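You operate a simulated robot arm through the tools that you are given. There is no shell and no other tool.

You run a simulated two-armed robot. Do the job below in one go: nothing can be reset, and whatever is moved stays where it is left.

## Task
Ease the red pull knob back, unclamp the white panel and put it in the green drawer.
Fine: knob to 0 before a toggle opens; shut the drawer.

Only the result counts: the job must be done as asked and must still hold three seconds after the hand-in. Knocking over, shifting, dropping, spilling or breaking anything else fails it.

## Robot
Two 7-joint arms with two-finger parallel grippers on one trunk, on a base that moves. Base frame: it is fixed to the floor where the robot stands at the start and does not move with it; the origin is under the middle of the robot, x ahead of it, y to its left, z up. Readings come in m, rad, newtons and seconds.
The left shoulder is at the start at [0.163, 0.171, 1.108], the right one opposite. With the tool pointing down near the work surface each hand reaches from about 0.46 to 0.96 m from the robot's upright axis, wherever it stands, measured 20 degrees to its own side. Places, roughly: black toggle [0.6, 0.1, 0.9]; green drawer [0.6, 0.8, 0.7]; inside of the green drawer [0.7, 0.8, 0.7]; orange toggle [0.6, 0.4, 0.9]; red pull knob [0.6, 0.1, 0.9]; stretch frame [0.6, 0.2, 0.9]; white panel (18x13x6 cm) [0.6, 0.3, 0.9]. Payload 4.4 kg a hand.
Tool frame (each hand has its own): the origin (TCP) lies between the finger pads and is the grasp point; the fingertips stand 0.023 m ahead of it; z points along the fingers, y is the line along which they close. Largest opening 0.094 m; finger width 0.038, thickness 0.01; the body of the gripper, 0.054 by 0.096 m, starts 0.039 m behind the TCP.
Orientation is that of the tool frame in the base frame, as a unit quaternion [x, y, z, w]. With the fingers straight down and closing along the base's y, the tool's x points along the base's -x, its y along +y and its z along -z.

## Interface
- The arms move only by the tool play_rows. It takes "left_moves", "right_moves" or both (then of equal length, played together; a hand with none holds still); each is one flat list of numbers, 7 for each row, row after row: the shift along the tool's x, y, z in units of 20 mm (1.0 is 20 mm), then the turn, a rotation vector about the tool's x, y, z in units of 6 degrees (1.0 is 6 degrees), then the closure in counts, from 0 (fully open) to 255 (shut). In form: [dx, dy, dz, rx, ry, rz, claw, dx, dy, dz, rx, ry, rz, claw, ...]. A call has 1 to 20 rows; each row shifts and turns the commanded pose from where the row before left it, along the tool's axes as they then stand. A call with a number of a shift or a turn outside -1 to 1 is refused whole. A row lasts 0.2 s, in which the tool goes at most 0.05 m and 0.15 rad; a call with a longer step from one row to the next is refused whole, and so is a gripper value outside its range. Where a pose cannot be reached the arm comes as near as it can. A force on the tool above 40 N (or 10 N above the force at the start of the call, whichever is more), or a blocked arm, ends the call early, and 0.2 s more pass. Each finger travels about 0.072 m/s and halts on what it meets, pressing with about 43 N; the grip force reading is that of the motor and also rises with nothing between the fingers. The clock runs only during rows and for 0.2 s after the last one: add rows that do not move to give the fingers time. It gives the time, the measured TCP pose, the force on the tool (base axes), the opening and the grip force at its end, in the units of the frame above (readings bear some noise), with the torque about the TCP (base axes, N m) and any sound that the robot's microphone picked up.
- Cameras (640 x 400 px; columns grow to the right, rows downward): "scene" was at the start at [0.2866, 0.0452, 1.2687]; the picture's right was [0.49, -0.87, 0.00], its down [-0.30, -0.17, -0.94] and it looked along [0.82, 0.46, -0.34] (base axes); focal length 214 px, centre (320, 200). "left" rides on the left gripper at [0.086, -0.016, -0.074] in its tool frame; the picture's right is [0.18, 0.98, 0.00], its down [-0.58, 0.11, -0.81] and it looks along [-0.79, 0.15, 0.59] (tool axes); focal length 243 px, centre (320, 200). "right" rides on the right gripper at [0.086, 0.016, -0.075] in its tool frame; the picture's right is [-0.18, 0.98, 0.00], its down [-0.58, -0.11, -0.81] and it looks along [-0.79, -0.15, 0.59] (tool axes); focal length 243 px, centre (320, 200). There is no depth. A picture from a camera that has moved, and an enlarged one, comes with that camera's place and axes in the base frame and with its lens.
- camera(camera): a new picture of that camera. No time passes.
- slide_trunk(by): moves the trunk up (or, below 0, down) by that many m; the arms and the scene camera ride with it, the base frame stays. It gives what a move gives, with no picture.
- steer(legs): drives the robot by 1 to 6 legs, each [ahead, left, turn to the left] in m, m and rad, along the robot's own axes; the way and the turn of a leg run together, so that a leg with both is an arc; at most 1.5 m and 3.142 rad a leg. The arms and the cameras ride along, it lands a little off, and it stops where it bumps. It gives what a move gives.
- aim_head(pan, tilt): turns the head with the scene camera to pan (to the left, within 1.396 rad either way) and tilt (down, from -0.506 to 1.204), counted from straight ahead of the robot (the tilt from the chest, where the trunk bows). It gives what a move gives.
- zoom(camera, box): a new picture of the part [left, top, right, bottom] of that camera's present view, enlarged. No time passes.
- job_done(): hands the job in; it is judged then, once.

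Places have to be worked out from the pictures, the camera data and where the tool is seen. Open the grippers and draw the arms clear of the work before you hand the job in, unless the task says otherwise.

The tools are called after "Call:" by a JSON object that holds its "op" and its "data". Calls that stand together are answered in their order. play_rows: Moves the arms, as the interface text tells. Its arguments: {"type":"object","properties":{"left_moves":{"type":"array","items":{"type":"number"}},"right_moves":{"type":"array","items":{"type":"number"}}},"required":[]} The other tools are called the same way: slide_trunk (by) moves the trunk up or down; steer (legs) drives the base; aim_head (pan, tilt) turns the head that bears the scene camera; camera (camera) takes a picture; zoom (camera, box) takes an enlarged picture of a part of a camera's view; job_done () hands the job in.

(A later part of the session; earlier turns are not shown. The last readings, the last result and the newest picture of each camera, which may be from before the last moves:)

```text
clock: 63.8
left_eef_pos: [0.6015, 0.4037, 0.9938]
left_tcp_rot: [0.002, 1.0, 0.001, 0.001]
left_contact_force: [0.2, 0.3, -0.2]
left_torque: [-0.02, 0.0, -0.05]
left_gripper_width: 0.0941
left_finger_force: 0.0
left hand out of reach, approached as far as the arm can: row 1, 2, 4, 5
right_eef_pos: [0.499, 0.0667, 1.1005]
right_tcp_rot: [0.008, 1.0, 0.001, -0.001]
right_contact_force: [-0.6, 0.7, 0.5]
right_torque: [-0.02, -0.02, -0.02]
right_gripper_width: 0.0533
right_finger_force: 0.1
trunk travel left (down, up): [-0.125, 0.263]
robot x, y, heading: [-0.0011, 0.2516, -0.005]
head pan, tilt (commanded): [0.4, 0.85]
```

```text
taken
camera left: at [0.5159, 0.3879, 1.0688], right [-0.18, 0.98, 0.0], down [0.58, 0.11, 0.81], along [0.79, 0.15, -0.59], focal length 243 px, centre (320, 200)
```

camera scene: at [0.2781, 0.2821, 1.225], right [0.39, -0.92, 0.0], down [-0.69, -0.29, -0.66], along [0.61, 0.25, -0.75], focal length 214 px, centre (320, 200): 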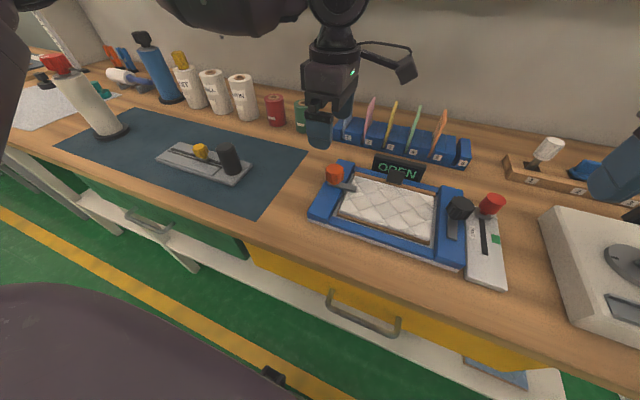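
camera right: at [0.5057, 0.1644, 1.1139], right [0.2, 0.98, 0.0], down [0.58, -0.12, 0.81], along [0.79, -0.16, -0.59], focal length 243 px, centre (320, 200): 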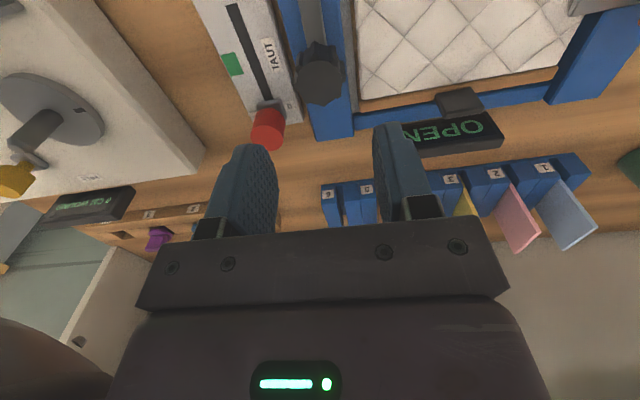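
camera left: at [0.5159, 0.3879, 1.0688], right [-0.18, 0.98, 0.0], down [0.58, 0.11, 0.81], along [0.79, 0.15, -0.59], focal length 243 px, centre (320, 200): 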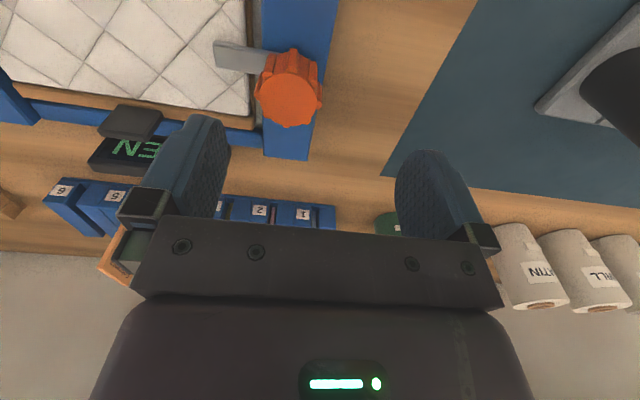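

It is a position limit for the left arm here. Better plan: drive left so the orange toggle and the panel's tab lie on the right arm's side (and the drawer on the left arm's side). First lift the left hand clear.

Call:
{"op": "play_rows", "data": {"left_moves": [0, 0, -0.9, 0, 0, 0, 0, 0.5, 0, -0.9, 0, 0, 0, 0, 0.7, 0, -0.9, 0, 0, 0, 0, 0.7, 0, -0.9, 0, 0, 0, 0, 0.7, 0, -0.9, 0, 0, 0, 0, 0.7, 0, -0.9, 0, 0, 0, 0, 0.7, 0, -0.5, 0, 0, 0, 0]}}

Call:
{"op": "steer", "data": {"legs": [[0, 0.25, 0]]}}

Call:
{"op": "camera", "data": {"camera": "scene"}}

Call:
{"op": "camera", "data": {"camera": "right"}}

Call:
{"op": "camera", "data": {"camera": "left"}}

```text
clock: 65.4
left_eef_pos: [0.5209, 0.4039, 1.1134]
left_tcp_rot: [0.001, 1.0, 0.0, 0.0]
left_contact_force: [-0.9, 0.7, -0.1]
left_torque: [0.03, -0.01, -0.01]
left_gripper_width: 0.0942
left_finger_force: 0.1
right_eef_pos: [0.4986, 0.066, 1.1]
right_tcp_rot: [0.007, 1.0, -0.001, 0.001]
right_contact_force: [-0.3, 0.9, -0.8]
right_torque: [0.0, 0.01, 0.0]
right_gripper_width: 0.0535
right_finger_force: 0.1
trunk travel left (down, up): [-0.125, 0.263]
robot x, y, heading: [0.0009, 0.2531, 0.003]
head pan, tilt (commanded): [0.4, 0.85]
```

```text
clock: 68.2
left_eef_pos: [0.5215, 0.6534, 1.1142]
left_tcp_rot: [0.001, 1.0, 0.001, 0.0]
left_contact_force: [-0.3, -0.1, 0.2]
left_torque: [-0.01, 0.0, 0.0]
left_gripper_width: 0.0939
left_finger_force: 0.1
right_eef_pos: [0.5004, 0.3184, 1.0998]
right_tcp_rot: [0.005, 1.0, -0.001, 0.001]
right_contact_force: [0.1, 1.0, -1.3]
right_torque: [-0.03, 0.02, 0.03]
right_gripper_width: 0.0534
right_finger_force: 0.1
trunk travel left (down, up): [-0.125, 0.263]
robot x, y, heading: [-0.0031, 0.5016, 0.002]
head pan, tilt (commanded): [0.4, 0.85]
```

```text
taken
camera scene: at [0.2785, 0.5324, 1.2249], right [0.39, -0.92, 0.0], down [-0.69, -0.29, -0.66], along [0.61, 0.26, -0.75], focal length 214 px, centre (320, 200)
```

scene: 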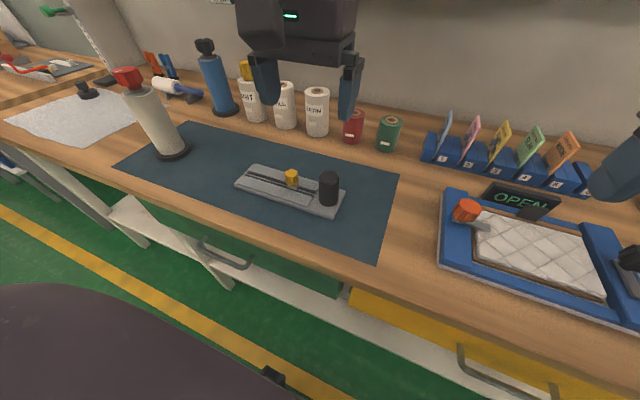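

```text
taken
camera right: at [0.4149, 0.3351, 1.1744], right [0.19, 0.98, 0.0], down [0.58, -0.12, 0.81], along [0.79, -0.16, -0.59], focal length 243 px, centre (320, 200)
```

right: 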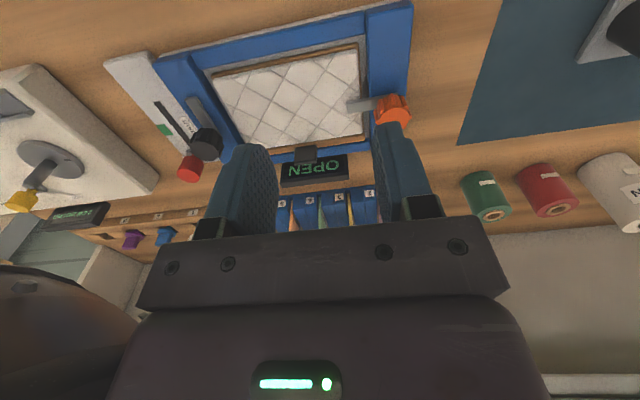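

```text
taken
camera left: at [0.4353, 0.6376, 1.1879], right [-0.18, 0.98, 0.0], down [0.58, 0.11, 0.81], along [0.79, 0.15, -0.59], focal length 243 px, centre (320, 200)
```

left: 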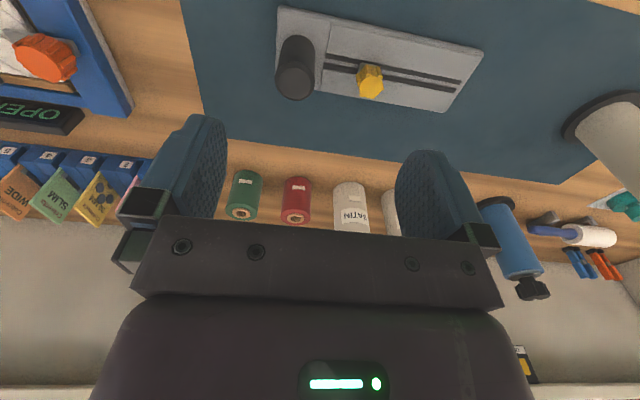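

Now at y≈0.50. I bring the right hand (turned 20°) over the orange toggle at z≈1.02.

Call:
{"op": "play_rows", "data": {"right_moves": [0, 0, 0, 0, 0, -0.85, 0, 0, 0, 0, 0, 0, -0.85, 0, 0, 0, 0, 0, 0, -0.85, 0, 0, 0, 0, 0, 0, -0.85, 0, -0.942, 0.223, 0, 0, 0, 0, 0, -0.942, 0.223, 0, 0, 0, 0, 0, -0.942, 0.223, 0, 0, 0, 0, 0, -0.942, 0.223, 0, 0, 0, 0, 0, -0.942, 0.223, 0, 0, 0, 0, 0, -0.942, 0.223, 0, 0, 0, 0, 0, 0, 0, 0.8, 0, 0, 0, 0, 0, 0, 0.8, 0, 0, 0, 0, 0, 0, 0.8, 0, 0, 0, 0, 0, 0, 0.8, 0, 0, 0, 0, 0, 0, 0.8, 0, 0, 0, 0]}}

Call:
{"op": "camera", "data": {"camera": "right"}}

Call:
{"op": "zoom", "data": {"camera": "scene", "box": [400, 120, 640, 300]}}

```text
clock: 71.3
left_eef_pos: [0.5205, 0.6537, 1.1135]
left_tcp_rot: [0.0, 1.0, 0.001, 0.001]
left_contact_force: [0.8, 0.3, 0.5]
left_torque: [-0.02, 0.02, 0.02]
left_gripper_width: 0.0941
left_finger_force: 0.1
right_eef_pos: [0.5981, 0.3796, 1.0196]
right_tcp_rot: [-0.172, 0.985, 0.0, 0.0]
right_contact_force: [-0.2, 0.2, 0.3]
right_torque: [-0.01, 0.0, 0.01]
right_gripper_width: 0.094
right_finger_force: 0.0
trunk travel left (down, up): [-0.125, 0.263]
robot x, y, heading: [-0.0008, 0.5027, 0.002]
head pan, tilt (commanded): [0.4, 0.85]
```

```text
taken
camera right: at [0.5121, 0.3673, 1.0945], right [-0.16, 0.99, 0.0], down [0.58, 0.09, 0.81], along [0.8, 0.13, -0.59], focal length 243 px, centre (320, 200)
```

right: 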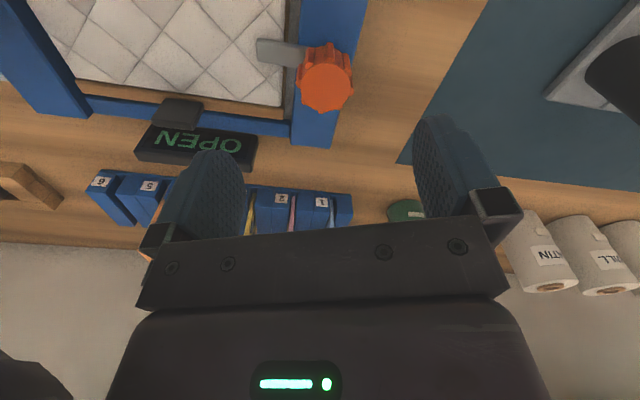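

```text
2.22 times, centred on (520, 210) of scene
camera zoom: at [0.2788, 0.5321, 1.2248], right [0.39, -0.92, 0.0], down [-0.69, -0.29, -0.66], along [0.61, 0.26, -0.75], focal length 477 px, centre (-124, 178)
```

zoom: 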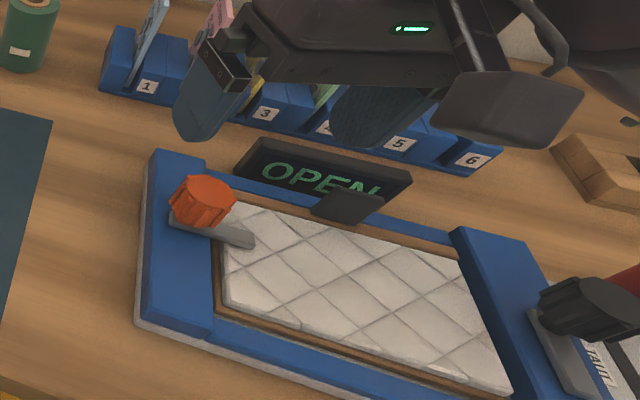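

Reach is good here. Orange knob ≈ (0.595, 0.385); small shift and descend to TCP z≈0.947 (fingertips above the lever).

Call:
{"op": "play_rows", "data": {"right_moves": [0.056, 0.285, 0, 0, 0, 0, 0, 0, 0, 0.9, 0, 0, 0, 0, 0, 0, 0.9, 0, 0, 0, 0, 0, 0, 0.9, 0, 0, 0, 0, 0, 0, 0.9, 0, 0, 0, 0]}}

Call:
{"op": "camera", "data": {"camera": "right"}}

Call:
{"op": "zoom", "data": {"camera": "scene", "box": [400, 120, 640, 300]}}

```text
clock: 72.5
left_eef_pos: [0.5212, 0.6529, 1.1133]
left_tcp_rot: [-0.001, 1.0, 0.0, 0.0]
left_contact_force: [-0.3, 0.0, 0.0]
left_torque: [0.02, -0.01, 0.03]
left_gripper_width: 0.0939
left_finger_force: 0.0
right_eef_pos: [0.5944, 0.3859, 0.9463]
right_tcp_rot: [-0.172, 0.985, 0.0, -0.002]
right_contact_force: [0.8, 0.8, 0.5]
right_torque: [-0.02, -0.01, -0.01]
right_gripper_width: 0.0939
right_finger_force: 0.1
trunk travel left (down, up): [-0.125, 0.263]
robot x, y, heading: [0.0035, 0.501, 0.001]
head pan, tilt (commanded): [0.4, 0.85]
```

```text
taken
camera right: at [0.5083, 0.3725, 1.0211], right [-0.16, 0.99, 0.0], down [0.58, 0.09, 0.81], along [0.8, 0.13, -0.59], focal length 243 px, centre (320, 200)
```

right: 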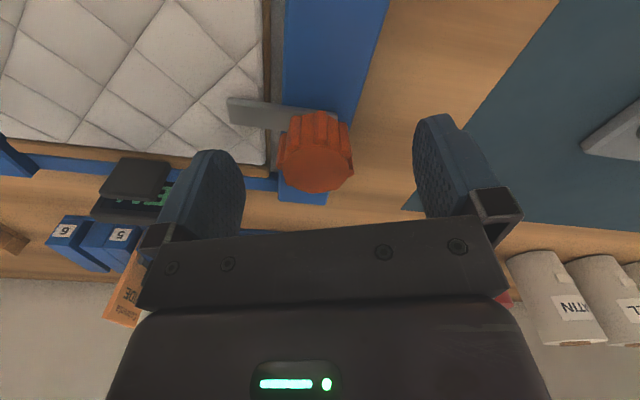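

```text
2.22 times, centred on (520, 210) of scene
camera zoom: at [0.2788, 0.5321, 1.2248], right [0.39, -0.92, 0.0], down [-0.69, -0.29, -0.66], along [0.61, 0.26, -0.75], focal length 477 px, centre (-124, 178)
```

zoom: 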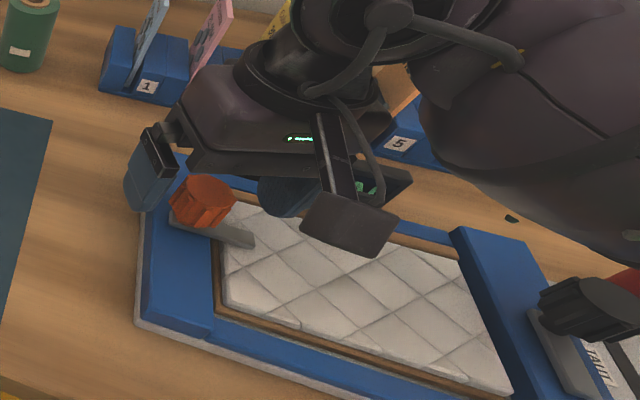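

Well centred. Closing on the orange toggle.

Call:
{"op": "play_rows", "data": {"right_moves": [0, 0, 0, 0, 0, 0, 120, 0, 0, 0, 0, 0, 0, 255, 0, 0, 0, 0, 0, 0, 255, 0, 0, 0, 0, 0, 0, 255]}}

Call:
{"op": "zoom", "data": {"camera": "right", "box": [160, 0, 480, 200]}}

```text
clock: 73.5
left_eef_pos: [0.5219, 0.6524, 1.1128]
left_tcp_rot: [-0.001, 1.0, 0.002, 0.0]
left_contact_force: [0.3, 0.6, -0.9]
left_torque: [0.02, 0.0, -0.01]
left_gripper_width: 0.0942
left_finger_force: 0.1
right_eef_pos: [0.5949, 0.3835, 0.9485]
right_tcp_rot: [-0.17, 0.985, -0.001, 0.0]
right_contact_force: [8.5, -17.9, 2.1]
right_torque: [-0.2, -0.19, -0.08]
right_gripper_width: 0.0335
right_finger_force: 44.9
trunk travel left (down, up): [-0.125, 0.263]
robot x, y, heading: [0.002, 0.5026, 0.001]
head pan, tilt (commanded): [0.4, 0.85]
```

```text
2.00 times, centred on (320, 100) of right
camera zoom: at [0.5091, 0.3703, 1.0214], right [-0.16, 0.99, 0.0], down [0.58, 0.09, 0.81], along [0.8, 0.13, -0.59], focal length 485 px, centre (320, 400)
```

zoom: 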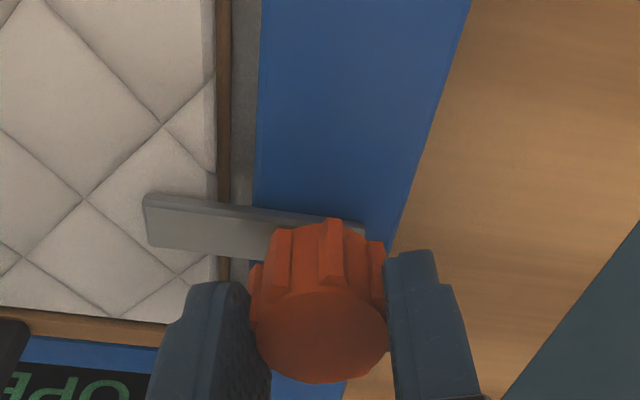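

Held. I relieve the −y side force by 2 mm and try a small clockwise turn (lever toward the robot).

Call:
{"op": "play_rows", "data": {"right_moves": [-0.01, -0.09, 0, 0, 0, 0, 255, 0, 0, 0, 0, 0, 0.6, 255, 0, 0, 0, 0, 0, 0.6, 255]}}

Call:
{"op": "zoom", "data": {"camera": "right", "box": [160, 0, 480, 200]}}

```text
clock: 74.3
left_eef_pos: [0.5213, 0.653, 1.1135]
left_tcp_rot: [0.001, 1.0, 0.001, -0.001]
left_contact_force: [1.2, -0.2, 0.2]
left_torque: [0.03, -0.02, 0.02]
left_gripper_width: 0.0941
left_finger_force: 0.0
right_eef_pos: [0.596, 0.3833, 0.9471]
right_tcp_rot: [-0.11, 0.994, 0.001, 0.0]
right_contact_force: [7.4, -10.2, 2.0]
right_torque: [-0.1, -0.21, 0.3]
right_gripper_width: 0.0333
right_finger_force: 45.1
trunk travel left (down, up): [-0.125, 0.263]
robot x, y, heading: [0.0028, 0.5053, 0.003]
head pan, tilt (commanded): [0.4, 0.85]
```

```text
2.00 times, centred on (320, 100) of right
camera zoom: at [0.5083, 0.3813, 1.0214], right [-0.03, 1.0, 0.0], down [0.59, 0.02, 0.81], along [0.81, 0.03, -0.59], focal length 485 px, centre (320, 400)
```

zoom: 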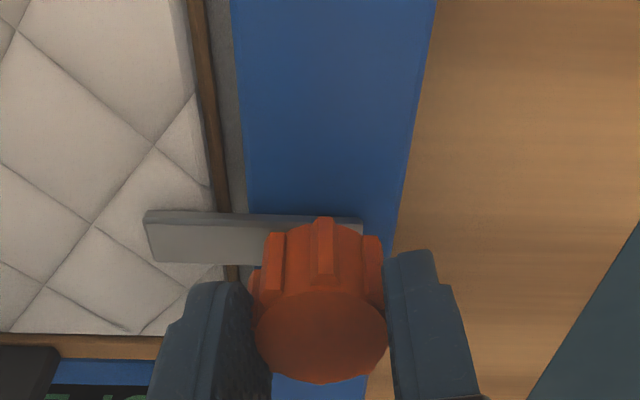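

Torque of +0.3 N·m and the lever not following: clockwise is blocked, so this toggle must open counterclockwise too (lever swinging away from the robot). I undo the turn, release, lift, and re-orient the wrist so there's room for a counterclockwise turn.

Call:
{"op": "play_rows", "data": {"right_moves": [0, 0, 0, 0, 0, -0.6, 255, 0, 0, 0, 0, 0, -0.6, 255, 0, 0, 0, 0, 0, 0, 60, 0, 0, 0, 0, 0, 0, 0, 0, 0, -0.5, 0, 0, 0, 0, 0, 0, -0.9, 0, 0, 0, 0, 0, 0, -0.9, 0, 0, 0, 0, 0, 0, -0.7, 0, 0, 0, 0]}}

Call:
{"op": "camera", "data": {"camera": "right"}}

```text
clock: 76.2
left_eef_pos: [0.5207, 0.6536, 1.1135]
left_tcp_rot: [0.0, 1.0, 0.001, 0.0]
left_contact_force: [0.0, 0.6, -0.7]
left_torque: [0.01, -0.03, 0.0]
left_gripper_width: 0.0941
left_finger_force: 0.0
right_eef_pos: [0.5946, 0.3844, 1.0093]
right_tcp_rot: [-0.172, 0.985, 0.0, 0.0]
right_contact_force: [-0.9, 0.2, 0.2]
right_torque: [-0.02, -0.01, 0.03]
right_gripper_width: 0.0941
right_finger_force: 0.1
trunk travel left (down, up): [-0.125, 0.263]
robot x, y, heading: [0.0021, 0.5005, -0.001]
head pan, tilt (commanded): [0.4, 0.85]
```

```text
taken
camera right: at [0.5081, 0.3711, 1.0836], right [-0.16, 0.99, 0.0], down [0.58, 0.09, 0.81], along [0.8, 0.13, -0.59], focal length 243 px, centre (320, 200)
```

right: 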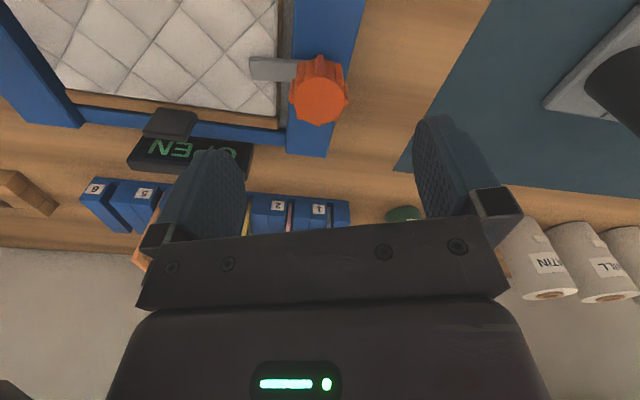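

Rotating the right wrist ~100° clockwise at this height.

Call:
{"op": "play_rows", "data": {"right_moves": [0, 0, 0, 0, 0, 1, 0, 0, 0, 0, 0, 0, 1, 0, 0, 0, 0, 0, 0, 1, 0, 0, 0, 0, 0, 0, 1, 0, 0, 0, 0, 0, 0, 1, 0, 0, 0, 0, 0, 0, 1, 0, 0, 0, 0, 0, 0, 1, 0, 0, 0, 0, 0, 0, 1, 0, 0, 0, 0, 0, 0, 1, 0, 0, 0, 0, 0, 0, 1, 0, 0, 0, 0, 0, 0, 1, 0, 0, 0, 0, 0, 0, 1, 0, 0, 0, 0, 0, 0, 1, 0, 0, 0, 0, 0, 0, 1, 0, 0, 0, 0, 0, 0, 1, 0, 0, 0, 0, 0, 0, 1, 0, 0, 0, 0, 0, 0, 0.7, 0]}}

Call:
{"op": "camera", "data": {"camera": "right"}}

Call:
{"op": "camera", "data": {"camera": "scene"}}

```text
clock: 79.8
left_eef_pos: [0.5203, 0.6536, 1.1124]
left_tcp_rot: [0.0, 1.0, 0.0, 0.0]
left_contact_force: [0.0, -0.1, 0.1]
left_torque: [-0.01, -0.02, 0.0]
left_gripper_width: 0.0939
left_finger_force: 0.1
right_eef_pos: [0.5954, 0.3844, 1.0076]
right_tcp_rot: [0.646, 0.763, 0.001, 0.0]
right_contact_force: [0.3, 1.0, 0.1]
right_torque: [-0.01, -0.01, -0.01]
right_gripper_width: 0.0942
right_finger_force: 0.1
trunk travel left (down, up): [-0.125, 0.263]
robot x, y, heading: [-0.0002, 0.5032, -0.006]
head pan, tilt (commanded): [0.4, 0.85]
```

```text
taken
camera right: at [0.5979, 0.473, 1.082], right [1.0, -0.02, 0.0], down [-0.01, -0.59, 0.81], along [-0.02, -0.81, -0.59], focal length 243 px, centre (320, 200)
```

right: 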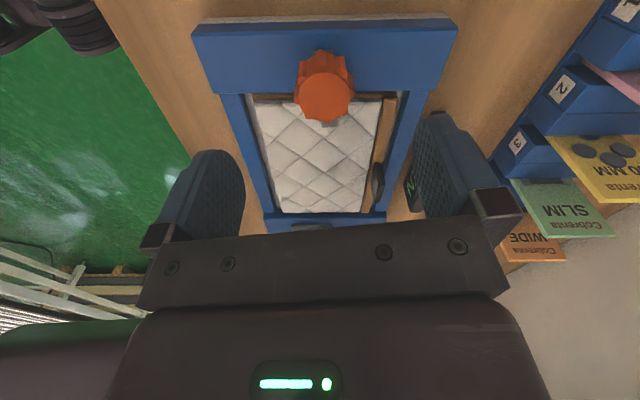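

```text
taken
camera scene: at [0.2785, 0.5322, 1.2249], right [0.39, -0.92, 0.0], down [-0.69, -0.29, -0.66], along [0.61, 0.26, -0.75], focal length 214 px, centre (320, 200)
```

scene: 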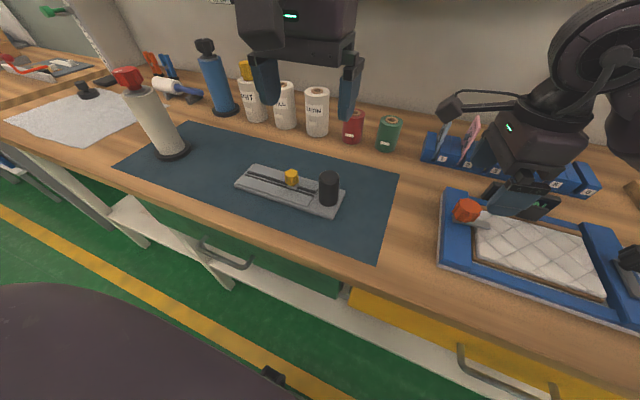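

Now oriented with fingers along x, centred over the orange knob. Descending to TCP z≈0.945 and closing.

Call:
{"op": "play_rows", "data": {"right_moves": [0.03, 0.04, 0.78, 0, 0, 0, 0, 0, 0, 0.78, 0, 0, 0, 0, 0, 0, 0.78, 0, 0, 0, 0, 0, 0, 0.78, 0, 0, 0, 0]}}

Call:
{"op": "camera", "data": {"camera": "right"}}

```text
clock: 80.8
left_eef_pos: [0.52, 0.6533, 1.1133]
left_tcp_rot: [0.0, 1.0, 0.0, 0.0]
left_contact_force: [-0.2, 0.2, -0.4]
left_torque: [0.03, -0.04, 0.03]
left_gripper_width: 0.0941
left_finger_force: 0.0
right_eef_pos: [0.5977, 0.3833, 0.9443]
right_tcp_rot: [0.645, 0.764, 0.0, -0.001]
right_contact_force: [0.1, 0.8, 0.2]
right_torque: [0.01, 0.01, 0.02]
right_gripper_width: 0.0938
right_finger_force: 0.0
trunk travel left (down, up): [-0.125, 0.263]
robot x, y, heading: [-0.0026, 0.5046, 0.0]
head pan, tilt (commanded): [0.4, 0.85]
```

```text
taken
camera right: at [0.5996, 0.4723, 1.019], right [1.0, -0.02, 0.0], down [-0.01, -0.59, 0.81], along [-0.01, -0.81, -0.59], focal length 243 px, centre (320, 200)
```

right: 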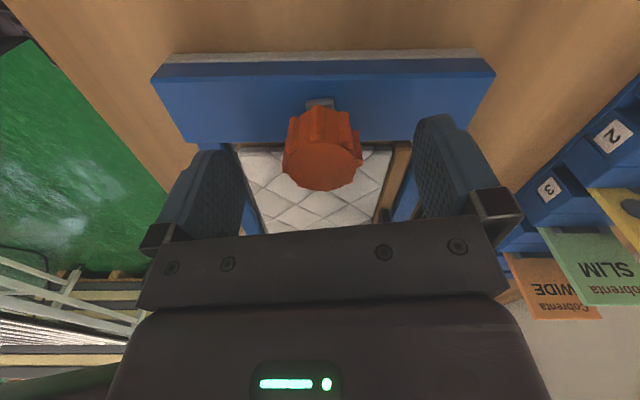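

The knob appears ~4 mm further to +y; small shift, then close.

Call:
{"op": "play_rows", "data": {"right_moves": [0.15, 0.03, 0, 0, 0, 0, 0, 0, 0, 0, 0, 0, 0, 120, 0, 0, 0, 0, 0, 0, 255, 0, 0, 0, 0, 0, 0, 255, 0, 0, 0, 0, 0, 0, 255]}}

Call:
{"op": "zoom", "data": {"camera": "right", "box": [160, 0, 480, 200]}}

```text
clock: 82.0
left_eef_pos: [0.5216, 0.654, 1.1132]
left_tcp_rot: [0.001, 1.0, 0.001, 0.0]
left_contact_force: [-0.2, 1.2, 0.3]
left_torque: [0.0, 0.0, 0.0]
left_gripper_width: 0.0943
left_finger_force: 0.1
right_eef_pos: [0.5979, 0.3866, 0.9464]
right_tcp_rot: [0.645, 0.764, 0.0, -0.001]
right_contact_force: [0.7, 0.4, -0.8]
right_torque: [0.01, -0.27, 0.01]
right_gripper_width: 0.0336
right_finger_force: 44.9
trunk travel left (down, up): [-0.125, 0.263]
robot x, y, heading: [0.0034, 0.5034, 0.002]
head pan, tilt (commanded): [0.4, 0.85]
```

```text
2.00 times, centred on (320, 100) of right
camera zoom: at [0.6, 0.4756, 1.0205], right [1.0, -0.02, 0.0], down [-0.01, -0.59, 0.81], along [-0.01, -0.81, -0.59], focal length 485 px, centre (320, 400)
```

zoom: 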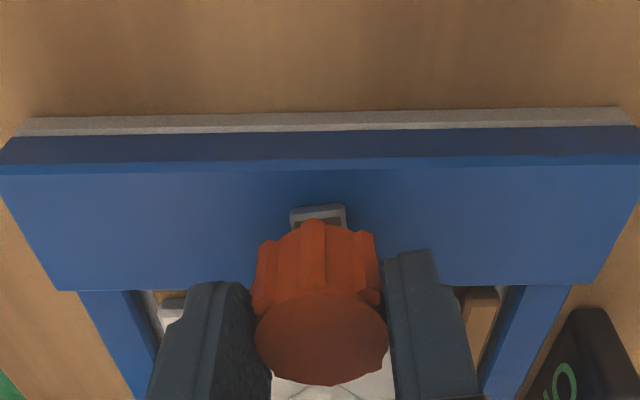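

Gripped with almost no side force. Now a small counterclockwise turn to feel it.

Call:
{"op": "play_rows", "data": {"right_moves": [0, 0, 0, 0, 0, -0.6, 255, 0, 0, 0, 0, 0, -0.6, 255]}}

Call:
{"op": "zoom", "data": {"camera": "right", "box": [160, 0, 480, 200]}}

```text
clock: 82.5
left_eef_pos: [0.5213, 0.6535, 1.1135]
left_tcp_rot: [-0.001, 1.0, -0.001, 0.001]
left_contact_force: [0.1, -0.5, -0.2]
left_torque: [0.01, 0.01, -0.01]
left_gripper_width: 0.0939
left_finger_force: 0.0
right_eef_pos: [0.5973, 0.3862, 0.9468]
right_tcp_rot: [0.597, 0.802, 0.001, -0.001]
right_contact_force: [4.6, -1.9, 0.8]
right_torque: [0.12, -0.17, -0.04]
right_gripper_width: 0.0335
right_finger_force: 45.2
trunk travel left (down, up): [-0.125, 0.263]
robot x, y, heading: [0.0003, 0.5016, -0.001]
head pan, tilt (commanded): [0.4, 0.85]
```

```text
2.00 times, centred on (320, 100) of right
camera zoom: at [0.5887, 0.4751, 1.0205], right [0.99, 0.11, 0.0], down [0.06, -0.59, 0.81], along [0.09, -0.8, -0.59], focal length 485 px, centre (320, 400)
```

zoom: 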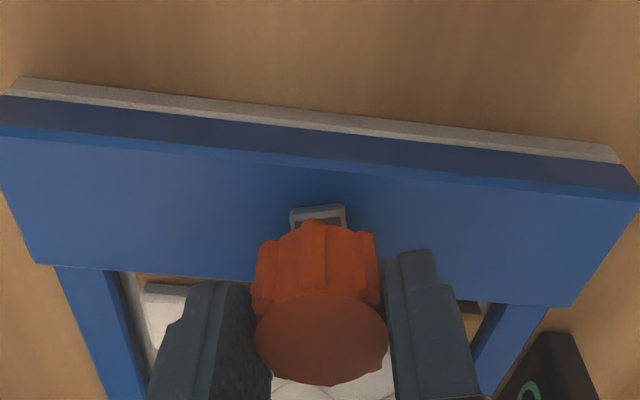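

Orange turns freely counterclockwise. Continuing in steps while watching the forces.

Call:
{"op": "play_rows", "data": {"right_moves": [0, 0, 0, 0, 0, -0.7, 255, 0, 0, 0, 0, 0, -0.7, 255, 0, 0, 0, 0, 0, -0.7, 255, 0, 0, 0, 0, 0, -0.7, 255, 0, 0, 0, 0, 0, -0.7, 255]}}

```text
clock: 83.8
left_eef_pos: [0.5207, 0.652, 1.1136]
left_tcp_rot: [0.0, 1.0, 0.001, 0.001]
left_contact_force: [-0.6, 0.3, 0.7]
left_torque: [0.0, 0.03, 0.03]
left_gripper_width: 0.0942
left_finger_force: 0.1
right_eef_pos: [0.5964, 0.3871, 0.947]
right_tcp_rot: [0.44, 0.898, 0.0, 0.0]
right_contact_force: [8.1, -12.8, 11.8]
right_torque: [-0.02, 0.09, 0.02]
right_gripper_width: 0.0336
right_finger_force: 45.0
trunk travel left (down, up): [-0.125, 0.263]
robot x, y, heading: [0.0008, 0.5035, 0.003]
head pan, tilt (commanded): [0.4, 0.85]
```

Smooth so far (~28° turned). Small relief and on.

Call:
{"op": "play_rows", "data": {"right_moves": [-0.072, -0.005, -0.05, 0, 0, 0, 255, 0, 0, 0, 0, 0, -0.7, 255, 0, 0, 0, 0, 0, -0.7, 255, 0, 0, 0, 0, 0, -0.7, 255, 0, 0, 0, 0, 0, -0.7, 255]}}

```text
clock: 85.0
left_eef_pos: [0.5202, 0.6533, 1.1127]
left_tcp_rot: [0.0, 1.0, 0.0, 0.0]
left_contact_force: [0.5, -0.3, -0.1]
left_torque: [0.0, 0.02, -0.01]
left_gripper_width: 0.0939
left_finger_force: 0.1
right_eef_pos: [0.5957, 0.3857, 0.9459]
right_tcp_rot: [0.304, 0.953, -0.001, -0.002]
right_contact_force: [-6.3, -10.5, -0.2]
right_torque: [-0.39, -0.47, -0.04]
right_gripper_width: 0.0335
right_finger_force: 44.4
trunk travel left (down, up): [-0.125, 0.263]
robot x, y, heading: [0.0009, 0.5032, 0.001]
head pan, tilt (commanded): [0.4, 0.85]
```

~45° now. Relief and on.

Call:
{"op": "play_rows", "data": {"right_moves": [-0.005, -0.058, 0, 0, 0, 0, 255, 0, 0, 0, 0, 0, -0.7, 255, 0, 0, 0, 0, 0, -0.7, 255, 0, 0, 0, 0, 0, -0.7, 255, 0, 0, 0, 0, 0, -0.7, 255]}}

Call:
{"op": "zoom", "data": {"camera": "scene", "box": [400, 120, 640, 300]}}

```text
clock: 86.2
left_eef_pos: [0.5203, 0.6527, 1.1125]
left_tcp_rot: [0.0, 1.0, 0.0, 0.0]
left_contact_force: [-0.6, -0.2, 0.1]
left_torque: [-0.03, 0.01, -0.03]
left_gripper_width: 0.094
left_finger_force: 0.1
right_eef_pos: [0.596, 0.3853, 0.9446]
right_tcp_rot: [0.161, 0.987, 0.001, -0.001]
right_contact_force: [-10.2, -6.2, -14.3]
right_torque: [0.13, -0.77, -0.06]
right_gripper_width: 0.0334
right_finger_force: 45.0
trunk travel left (down, up): [-0.125, 0.263]
robot x, y, heading: [0.0007, 0.5043, 0.001]
head pan, tilt (commanded): [0.4, 0.85]
```

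```text
2.22 times, centred on (520, 210) of scene
camera zoom: at [0.2786, 0.5314, 1.2247], right [0.39, -0.92, 0.0], down [-0.69, -0.29, -0.66], along [0.61, 0.26, -0.75], focal length 477 px, centre (-124, 178)
```

zoom: 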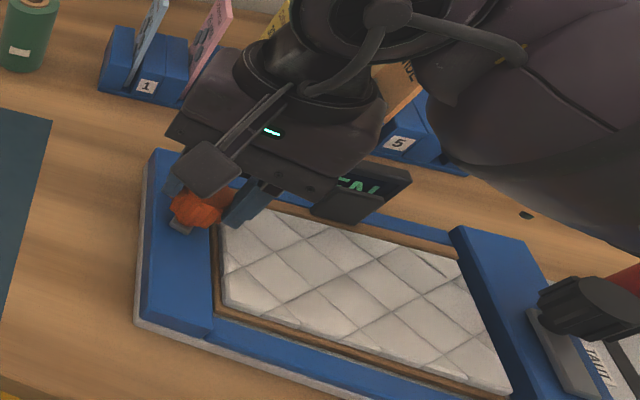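

~62° turned. Relief and continue toward 90°.

Call:
{"op": "play_rows", "data": {"right_moves": [0.038, -0.044, 0.05, 0, 0, 0, 255, 0, 0, 0, 0, 0, -0.7, 255, 0, 0, 0, 0, 0, -0.7, 255, 0, 0, 0, 0, 0, -0.7, 255, 0, 0, 0, 0, 0, -0.7, 255]}}

```text
clock: 87.3
left_eef_pos: [0.5209, 0.6535, 1.1134]
left_tcp_rot: [0.0, 1.0, 0.0, 0.0]
left_contact_force: [-0.1, 0.1, -0.5]
left_torque: [0.04, -0.02, -0.01]
left_gripper_width: 0.094
left_finger_force: 0.1
right_eef_pos: [0.5971, 0.3834, 0.9456]
right_tcp_rot: [0.014, 1.0, 0.0, 0.0]
right_contact_force: [-0.8, -4.5, 0.6]
right_torque: [-0.11, -0.4, -0.02]
right_gripper_width: 0.0335
right_finger_force: 45.0
trunk travel left (down, up): [-0.125, 0.263]
robot x, y, heading: [0.0015, 0.5004, -0.004]
head pan, tilt (commanded): [0.4, 0.85]
```

~79°. The last 11°.

Call:
{"op": "play_rows", "data": {"right_moves": [0, -0.02, 0, 0, 0, -0.6, 255, 0, 0, 0, 0, 0, -0.6, 255, 0, 0, 0, 0, 0, -0.6, 255]}}

Call:
{"op": "zoom", "data": {"camera": "right", "box": [160, 0, 480, 200]}}

```text
clock: 88.2
left_eef_pos: [0.521, 0.6523, 1.1133]
left_tcp_rot: [-0.001, 1.0, 0.0, 0.0]
left_contact_force: [-0.4, 0.1, -0.2]
left_torque: [0.0, 0.0, 0.01]
left_gripper_width: 0.0942
left_finger_force: 0.1
right_eef_pos: [0.5946, 0.3831, 0.9459]
right_tcp_rot: [-0.078, 0.997, 0.0, 0.0]
right_contact_force: [-1.2, -3.9, 2.1]
right_torque: [-0.02, 0.22, -0.35]
right_gripper_width: 0.0334
right_finger_force: 44.9
trunk travel left (down, up): [-0.125, 0.263]
robot x, y, heading: [0.0007, 0.5018, -0.001]
head pan, tilt (commanded): [0.4, 0.85]
```

```text
2.00 times, centred on (320, 100) of right
camera zoom: at [0.5075, 0.3868, 1.0205], right [0.03, 1.0, 0.0], down [0.59, -0.02, 0.81], along [0.81, -0.02, -0.59], focal length 485 px, centre (320, 400)
```

zoom: 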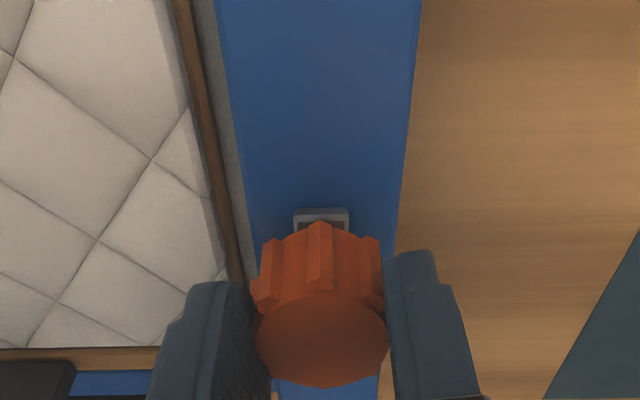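

The stop is felt (torque −0.35) at 90°; the lever's rear end now points to the robot, so the lever lies along the frame. Release and lift.

Call:
{"op": "play_rows", "data": {"right_moves": [0, 0, 0, 0, 0, 0.2, 255, 0, 0, 0, 0, 0, 0, 110, 0, 0, 0, 0, 0, 0, 110, 0, 0, -0.4, 0, 0, 0, 110, 0, 0, -0.9, 0, 0, 0, 110, 0, 0, -0.9, 0, 0, 0, 110, 0, 0, -0.9, 0, 0, 0, 110, 0, 0, -0.9, 0, 0, 0, 110, 0, 0, -0.9, 0, 0, 0, 0]}}

Call:
{"op": "camera", "data": {"camera": "right"}}

Call:
{"op": "zoom", "data": {"camera": "scene", "box": [400, 120, 640, 300]}}

```text
clock: 90.2
left_eef_pos: [0.5211, 0.654, 1.1142]
left_tcp_rot: [0.001, 1.0, 0.0, 0.0]
left_contact_force: [-0.7, 0.0, 0.3]
left_torque: [0.01, -0.01, 0.06]
left_gripper_width: 0.0939
left_finger_force: 0.0
right_eef_pos: [0.5936, 0.3863, 1.0438]
right_tcp_rot: [-0.068, 0.998, 0.0, 0.0]
right_contact_force: [0.5, -0.3, -0.4]
right_torque: [0.02, -0.04, -0.01]
right_gripper_width: 0.0941
right_finger_force: 0.1
trunk travel left (down, up): [-0.125, 0.263]
robot x, y, heading: [-0.0002, 0.5007, -0.005]
head pan, tilt (commanded): [0.4, 0.85]
```

```text
taken
camera right: at [0.5066, 0.3919, 1.1176], right [0.05, 1.0, 0.0], down [0.59, -0.03, 0.81], along [0.81, -0.04, -0.59], focal length 243 px, centre (320, 200)
```

right: 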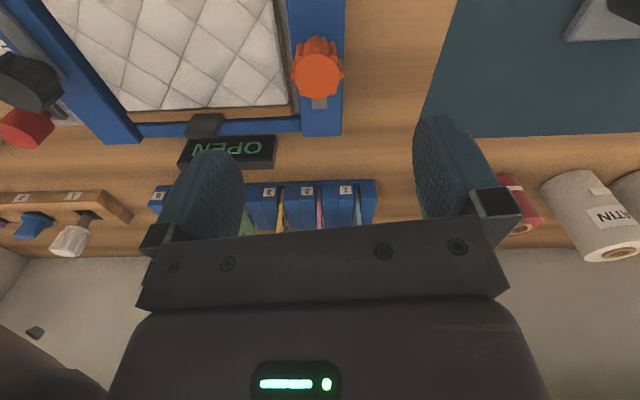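

```text
2.22 times, centred on (520, 210) of scene
camera zoom: at [0.2783, 0.5323, 1.225], right [0.39, -0.92, 0.0], down [-0.69, -0.29, -0.66], along [0.61, 0.26, -0.75], focal length 477 px, centre (-124, 178)
```

zoom: 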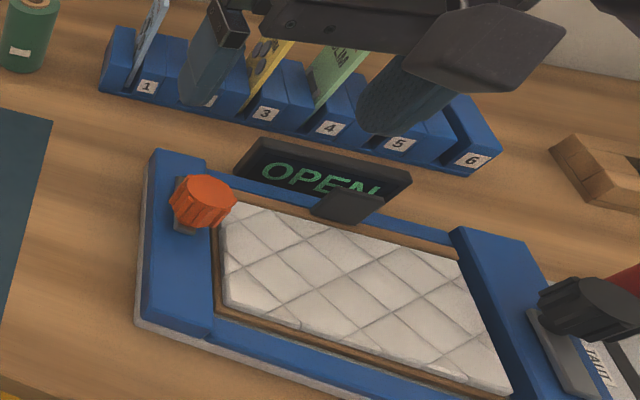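

Both toggles are open and the display still reads OPEN. Now I survey the drawer: aim the head left and down.

Call:
{"op": "aim_head", "data": {"pan": 0.6, "tilt": 1.1}}

Call:
{"op": "camera", "data": {"camera": "scene"}}

Call:
{"op": "zoom", "data": {"camera": "right", "box": [140, 60, 340, 185]}}

```text
clock: 90.9
left_eef_pos: [0.5203, 0.6534, 1.114]
left_tcp_rot: [0.0, 1.0, 0.001, 0.0]
left_contact_force: [0.6, -0.1, 0.5]
left_torque: [0.01, 0.02, 0.02]
left_gripper_width: 0.094
left_finger_force: 0.1
right_eef_pos: [0.5944, 0.3863, 1.0438]
right_tcp_rot: [-0.068, 0.998, -0.001, 0.0]
right_contact_force: [-0.6, -0.1, -0.3]
right_torque: [-0.01, -0.01, 0.0]
right_gripper_width: 0.0938
right_finger_force: 0.1
trunk travel left (down, up): [-0.125, 0.263]
robot x, y, heading: [0.0015, 0.502, -0.005]
head pan, tilt (commanded): [0.6, 1.1]
```

```text
taken
camera scene: at [0.2586, 0.5374, 1.2072], right [0.56, -0.83, 0.0], down [-0.74, -0.5, -0.45], along [0.38, 0.26, -0.89], focal length 214 px, centre (320, 200)
```

scene: 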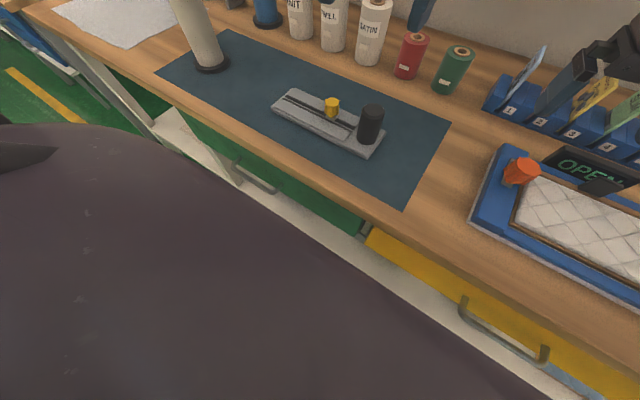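

```text
3.20 times, centred on (240, 122) of right
camera zoom: at [0.5068, 0.3917, 1.1171], right [0.05, 1.0, 0.0], down [0.59, -0.03, 0.81], along [0.81, -0.04, -0.59], focal length 776 px, centre (576, 448)
```

zoom: 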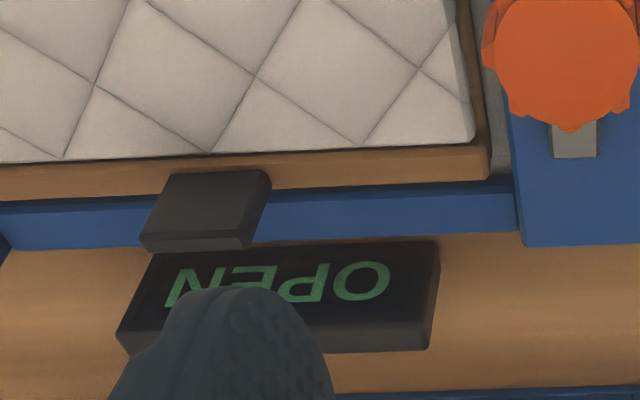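

The tab on the panel's far edge is a thin upright plate at ≈ (0.656, 0.268), top z≈0.927. The drawer's handle is at ≈ (0.408, 0.825, 0.77). I'll open the drawer first: back the robot up and shift slightly left so the left hand can reach the handle.

Call:
{"op": "steer", "data": {"legs": [[-0.3, 0.0, 0], [0, 0.08, 0]]}}

Call:
{"op": "aim_head", "data": {"pan": 0.3, "tilt": 0.75}}

Call:
{"op": "camera", "data": {"camera": "scene"}}

Call:
{"op": "camera", "data": {"camera": "left"}}

```text
clock: 94.0
left_eef_pos: [0.2218, 0.7367, 1.1138]
left_tcp_rot: [-0.001, 1.0, 0.0, -0.001]
left_contact_force: [0.1, 0.8, 0.0]
left_torque: [-0.01, -0.04, -0.06]
left_gripper_width: 0.0939
left_finger_force: 0.0
right_eef_pos: [0.2957, 0.47, 1.0427]
right_tcp_rot: [-0.069, 0.998, 0.0, 0.0]
right_contact_force: [-0.2, 0.6, 0.0]
right_torque: [-0.03, 0.0, 0.0]
right_gripper_width: 0.0938
right_finger_force: 0.0
trunk travel left (down, up): [-0.125, 0.263]
robot x, y, heading: [-0.2942, 0.5842, 0.003]
head pan, tilt (commanded): [0.6, 1.1]
```

```text
clock: 94.8
left_eef_pos: [0.222, 0.7364, 1.1133]
left_tcp_rot: [-0.001, 1.0, 0.0, 0.0]
left_contact_force: [0.4, -0.3, 0.6]
left_torque: [0.01, 0.0, 0.0]
left_gripper_width: 0.0941
left_finger_force: 0.1
right_eef_pos: [0.2956, 0.4685, 1.0424]
right_tcp_rot: [-0.068, 0.998, 0.0, 0.0]
right_contact_force: [-0.3, -0.1, -0.9]
right_torque: [0.05, 0.03, 0.0]
right_gripper_width: 0.094
right_finger_force: 0.1
trunk travel left (down, up): [-0.125, 0.263]
robot x, y, heading: [-0.2969, 0.5858, -0.003]
head pan, tilt (commanded): [0.3, 0.75]
```

```text
taken
camera scene: at [-0.013, 0.6081, 1.2329], right [0.3, -0.95, 0.0], down [-0.65, -0.2, -0.73], along [0.7, 0.22, -0.68], focal length 214 px, centre (320, 200)
```

scene: 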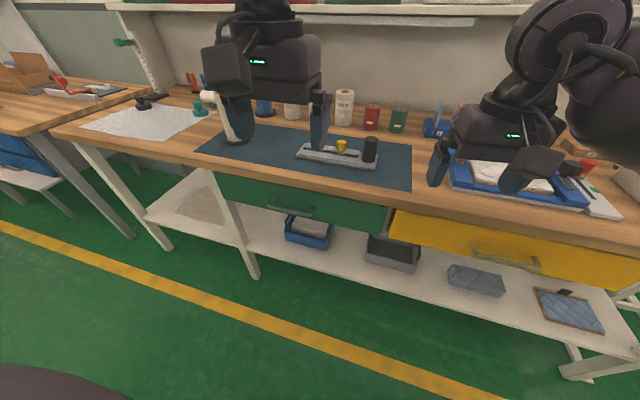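

```text
taken
camera left: at [0.1364, 0.7194, 1.188], right [-0.19, 0.98, 0.0], down [0.58, 0.11, 0.81], along [0.79, 0.15, -0.59], focal length 243 px, centre (320, 200)
```

left: 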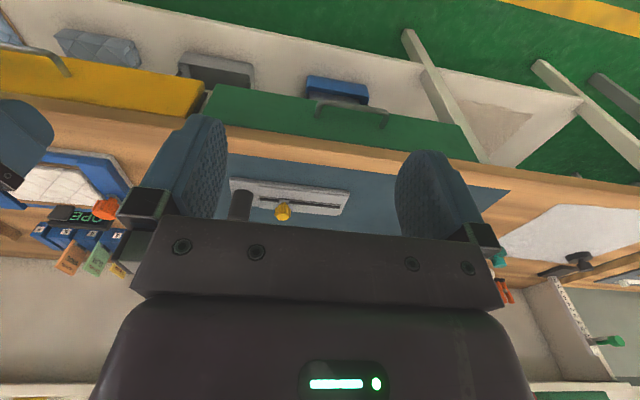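

Clear view of the green drawer and its handle now. Zooming for measurements.

Call:
{"op": "zoom", "data": {"camera": "scene", "box": [200, 140, 420, 280]}}

Call:
{"op": "zoom", "data": {"camera": "left", "box": [180, 60, 500, 200]}}

```text
2.86 times, centred on (310, 210) of scene
camera zoom: at [-0.013, 0.6081, 1.2329], right [0.3, -0.95, 0.0], down [-0.65, -0.2, -0.73], along [0.7, 0.22, -0.68], focal length 613 px, centre (349, 171)
```

zoom: 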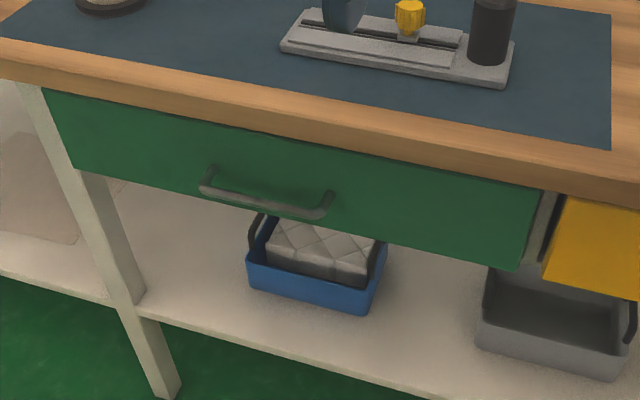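

```text
2.00 times, centred on (340, 130) of left
camera zoom: at [0.1364, 0.7194, 1.188], right [-0.19, 0.98, 0.0], down [0.58, 0.11, 0.81], along [0.79, 0.15, -0.59], focal length 485 px, centre (280, 340)
```

zoom: 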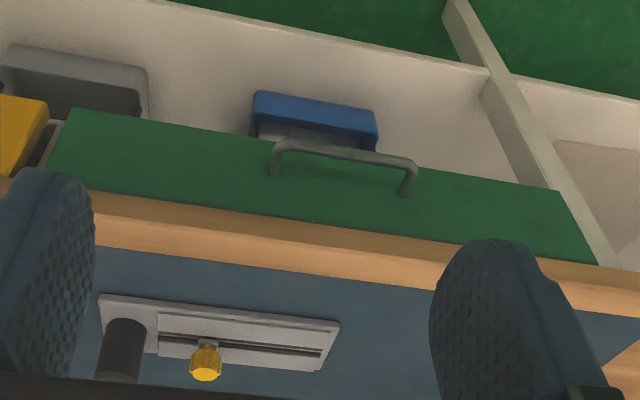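

Handle bar: y≈0.76–0.90, centre ≈ (0.39, 0.826, 0.775), on the drawer face at x≈0.43. I'll grip it from the front with the hand horizontal; first turn the left wrist 90°.

Call:
{"op": "play_rows", "data": {"left_moves": [0, 0, 0, 0, 0, -1, 0, 0, 0, 0, 0, 0, -1, 0, 0, 0, 0, 0, 0, -1, 0, 0, 0, 0, 0, 0, -1, 0, 0, 0, 0, 0, 0, -1, 0, 0, 0, 0, 0, 0, -1, 0, 0, 0, 0, 0, 0, -1, 0, 0, 0, 0, 0, 0, -1, 0, 0, 0, 0, 0, 0, -1, 0, 0, 0, 0, 0, 0, -1, 0, 0, 0, 0, 0, 0, -1, 0, 0, 0, 0, 0, 0, -1, 0, 0, 0, 0, 0, 0, -1, 0, 0, 0, 0, 0, 0, -1, 0, 0, 0, 0, 0, 0, -1, 0]}}

Call:
{"op": "play_rows", "data": {"left_moves": [-0.4, -0.4, 0.3, 1, 0, 0, 0, -0.4, -0.4, 0.3, 1, 0, 0, 0, -0.4, -0.4, 0.3, 1, 0, 0, 0, -0.4, -0.4, 0.3, 1, 0, 0, 0, -0.4, -0.4, 0.3, 1, 0, 0, 0, -0.4, 0, 0.3, 1, 0, 0, 0, -0.4, 0, 0.3, 1, 0, 0, 0]}}

Call:
{"op": "camera", "data": {"camera": "left"}}

Call:
{"op": "camera", "data": {"camera": "scene"}}

```text
clock: 98.0
left_eef_pos: [0.2218, 0.736, 1.1153]
left_tcp_rot: [0.709, -0.706, 0.0, 0.0]
left_contact_force: [-0.6, 0.0, -0.3]
left_torque: [-0.01, 0.01, -0.01]
left_gripper_width: 0.0942
left_finger_force: 0.1
right_eef_pos: [0.2966, 0.4694, 1.043]
right_tcp_rot: [-0.069, 0.998, 0.0, 0.0]
right_contact_force: [0.2, -0.5, 0.1]
right_torque: [0.03, 0.01, 0.0]
right_gripper_width: 0.094
right_finger_force: 0.1
trunk travel left (down, up): [-0.125, 0.263]
robot x, y, heading: [-0.2946, 0.5842, -0.001]
head pan, tilt (commanded): [0.3, 0.75]
```

```text
clock: 99.6
left_eef_pos: [0.2825, 0.7894, 1.0977]
left_tcp_rot: [-0.649, 0.687, -0.23, 0.231]
left_contact_force: [0.7, -0.5, -0.1]
left_torque: [0.03, 0.03, 0.01]
left_gripper_width: 0.094
left_finger_force: 0.0
left hand out of reach, approached as far as the arm can: row 6, 7
right_eef_pos: [0.2971, 0.47, 1.0403]
right_tcp_rot: [-0.069, 0.998, 0.001, -0.002]
right_contact_force: [0.9, -0.6, 0.0]
right_torque: [0.03, 0.02, 0.02]
right_gripper_width: 0.0942
right_finger_force: 0.1
trunk travel left (down, up): [-0.125, 0.263]
robot x, y, heading: [-0.2983, 0.5826, 0.001]
head pan, tilt (commanded): [0.3, 0.75]
```

```text
taken
camera left: at [0.2459, 0.7031, 1.1648], right [-0.78, -0.13, -0.61], down [-0.55, 0.6, 0.58], along [0.29, 0.79, -0.55], focal length 243 px, centre (320, 200)
```

left: 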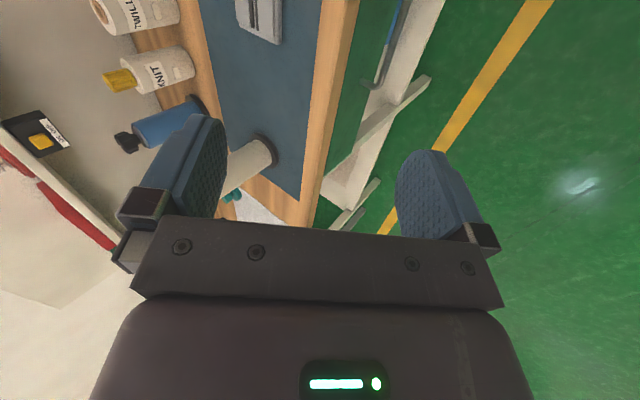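

```text
taken
camera scene: at [-0.0101, 0.6079, 1.2317], right [0.3, -0.95, 0.0], down [-0.65, -0.2, -0.73], along [0.7, 0.22, -0.68], focal length 214 px, centre (320, 200)
```

scene: 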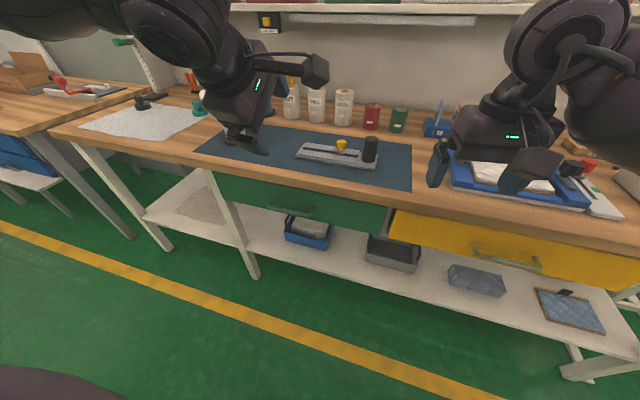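

The arm can hold a forward tilt of ~38° with this wrist turn; that is enough to straddle the bar with one finger behind it. I move down toward a pre-grasp point in front of and above the handle, narrowing the fingers.

Call:
{"op": "play_rows", "data": {"left_moves": [-0.143, 0.4625, 0.9, 0, 0, 0, 60, -0.143, 0.4625, 0.9, 0, 0, 0, 150, -0.143, 0.4625, 0.9, 0, 0, 0, 150, -0.143, 0.4625, 0.9, 0, 0, 0, 150, -0.143, 0.4625, 0.9, 0, 0, 0, 150, -0.143, 0.4625, 0.9, 0, 0, 0, 150, -0.143, 0.4625, 0.9, 0, 0, 0, 150, -0.143, 0.4625, 0.9, 0, 0, 0, 150, -0.143, 0.4625, 0.9, 0, 0, 0, 150, -0.143, 0.4625, 0.9, 0, 0, 0, 150, -0.143, 0.4625, 0.9, 0, 0, 0, 150, -0.143, 0.4625, 0.9, 0, 0, 0, 150]}}

Call:
{"op": "camera", "data": {"camera": "left"}}

Call:
{"op": "camera", "data": {"camera": "scene"}}

```text
clock: 102.2
left_eef_pos: [0.3873, 0.8851, 0.9263]
left_tcp_rot: [-0.66, 0.662, -0.251, 0.252]
left_contact_force: [0.5, -0.4, 0.6]
left_torque: [-0.01, -0.01, 0.02]
left_gripper_width: 0.0388
left_finger_force: 0.1
left hand out of reach, approached as far as the arm can: row 1, 4, 5, 6, 7, 8, 9, 10, 11, 12
right_eef_pos: [0.2966, 0.4686, 1.0432]
right_tcp_rot: [-0.069, 0.998, 0.0, 0.0]
right_contact_force: [0.6, -0.3, -0.5]
right_torque: [0.0, 0.01, -0.04]
right_gripper_width: 0.0941
right_finger_force: 0.0
trunk travel left (down, up): [-0.125, 0.263]
robot x, y, heading: [-0.2969, 0.5856, 0.005]
head pan, tilt (commanded): [0.3, 0.75]
```

```text
taken
camera left: at [0.3485, 0.7979, 0.9936], right [-0.73, -0.18, -0.65], down [-0.62, 0.58, 0.53], along [0.28, 0.79, -0.54], focal length 243 px, centre (320, 200)
```

left: 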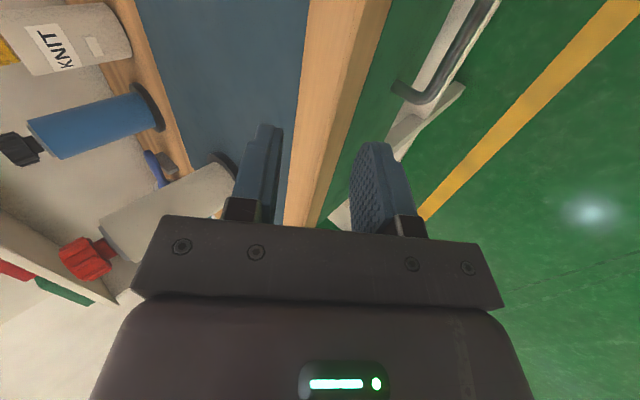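

```text
taken
camera scene: at [-0.0126, 0.6081, 1.2328], right [0.3, -0.95, 0.0], down [-0.65, -0.2, -0.73], along [0.7, 0.22, -0.68], focal length 214 px, centre (320, 200)
```

scene: 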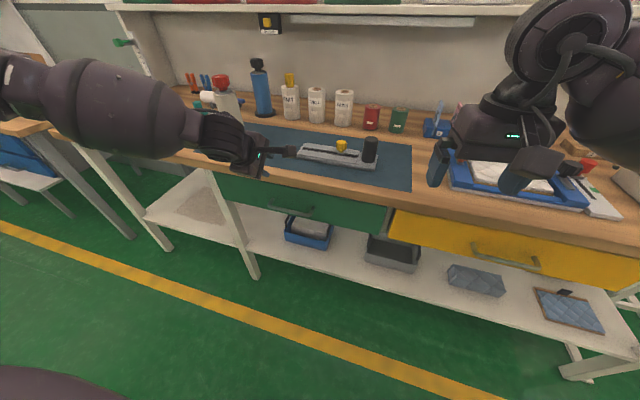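

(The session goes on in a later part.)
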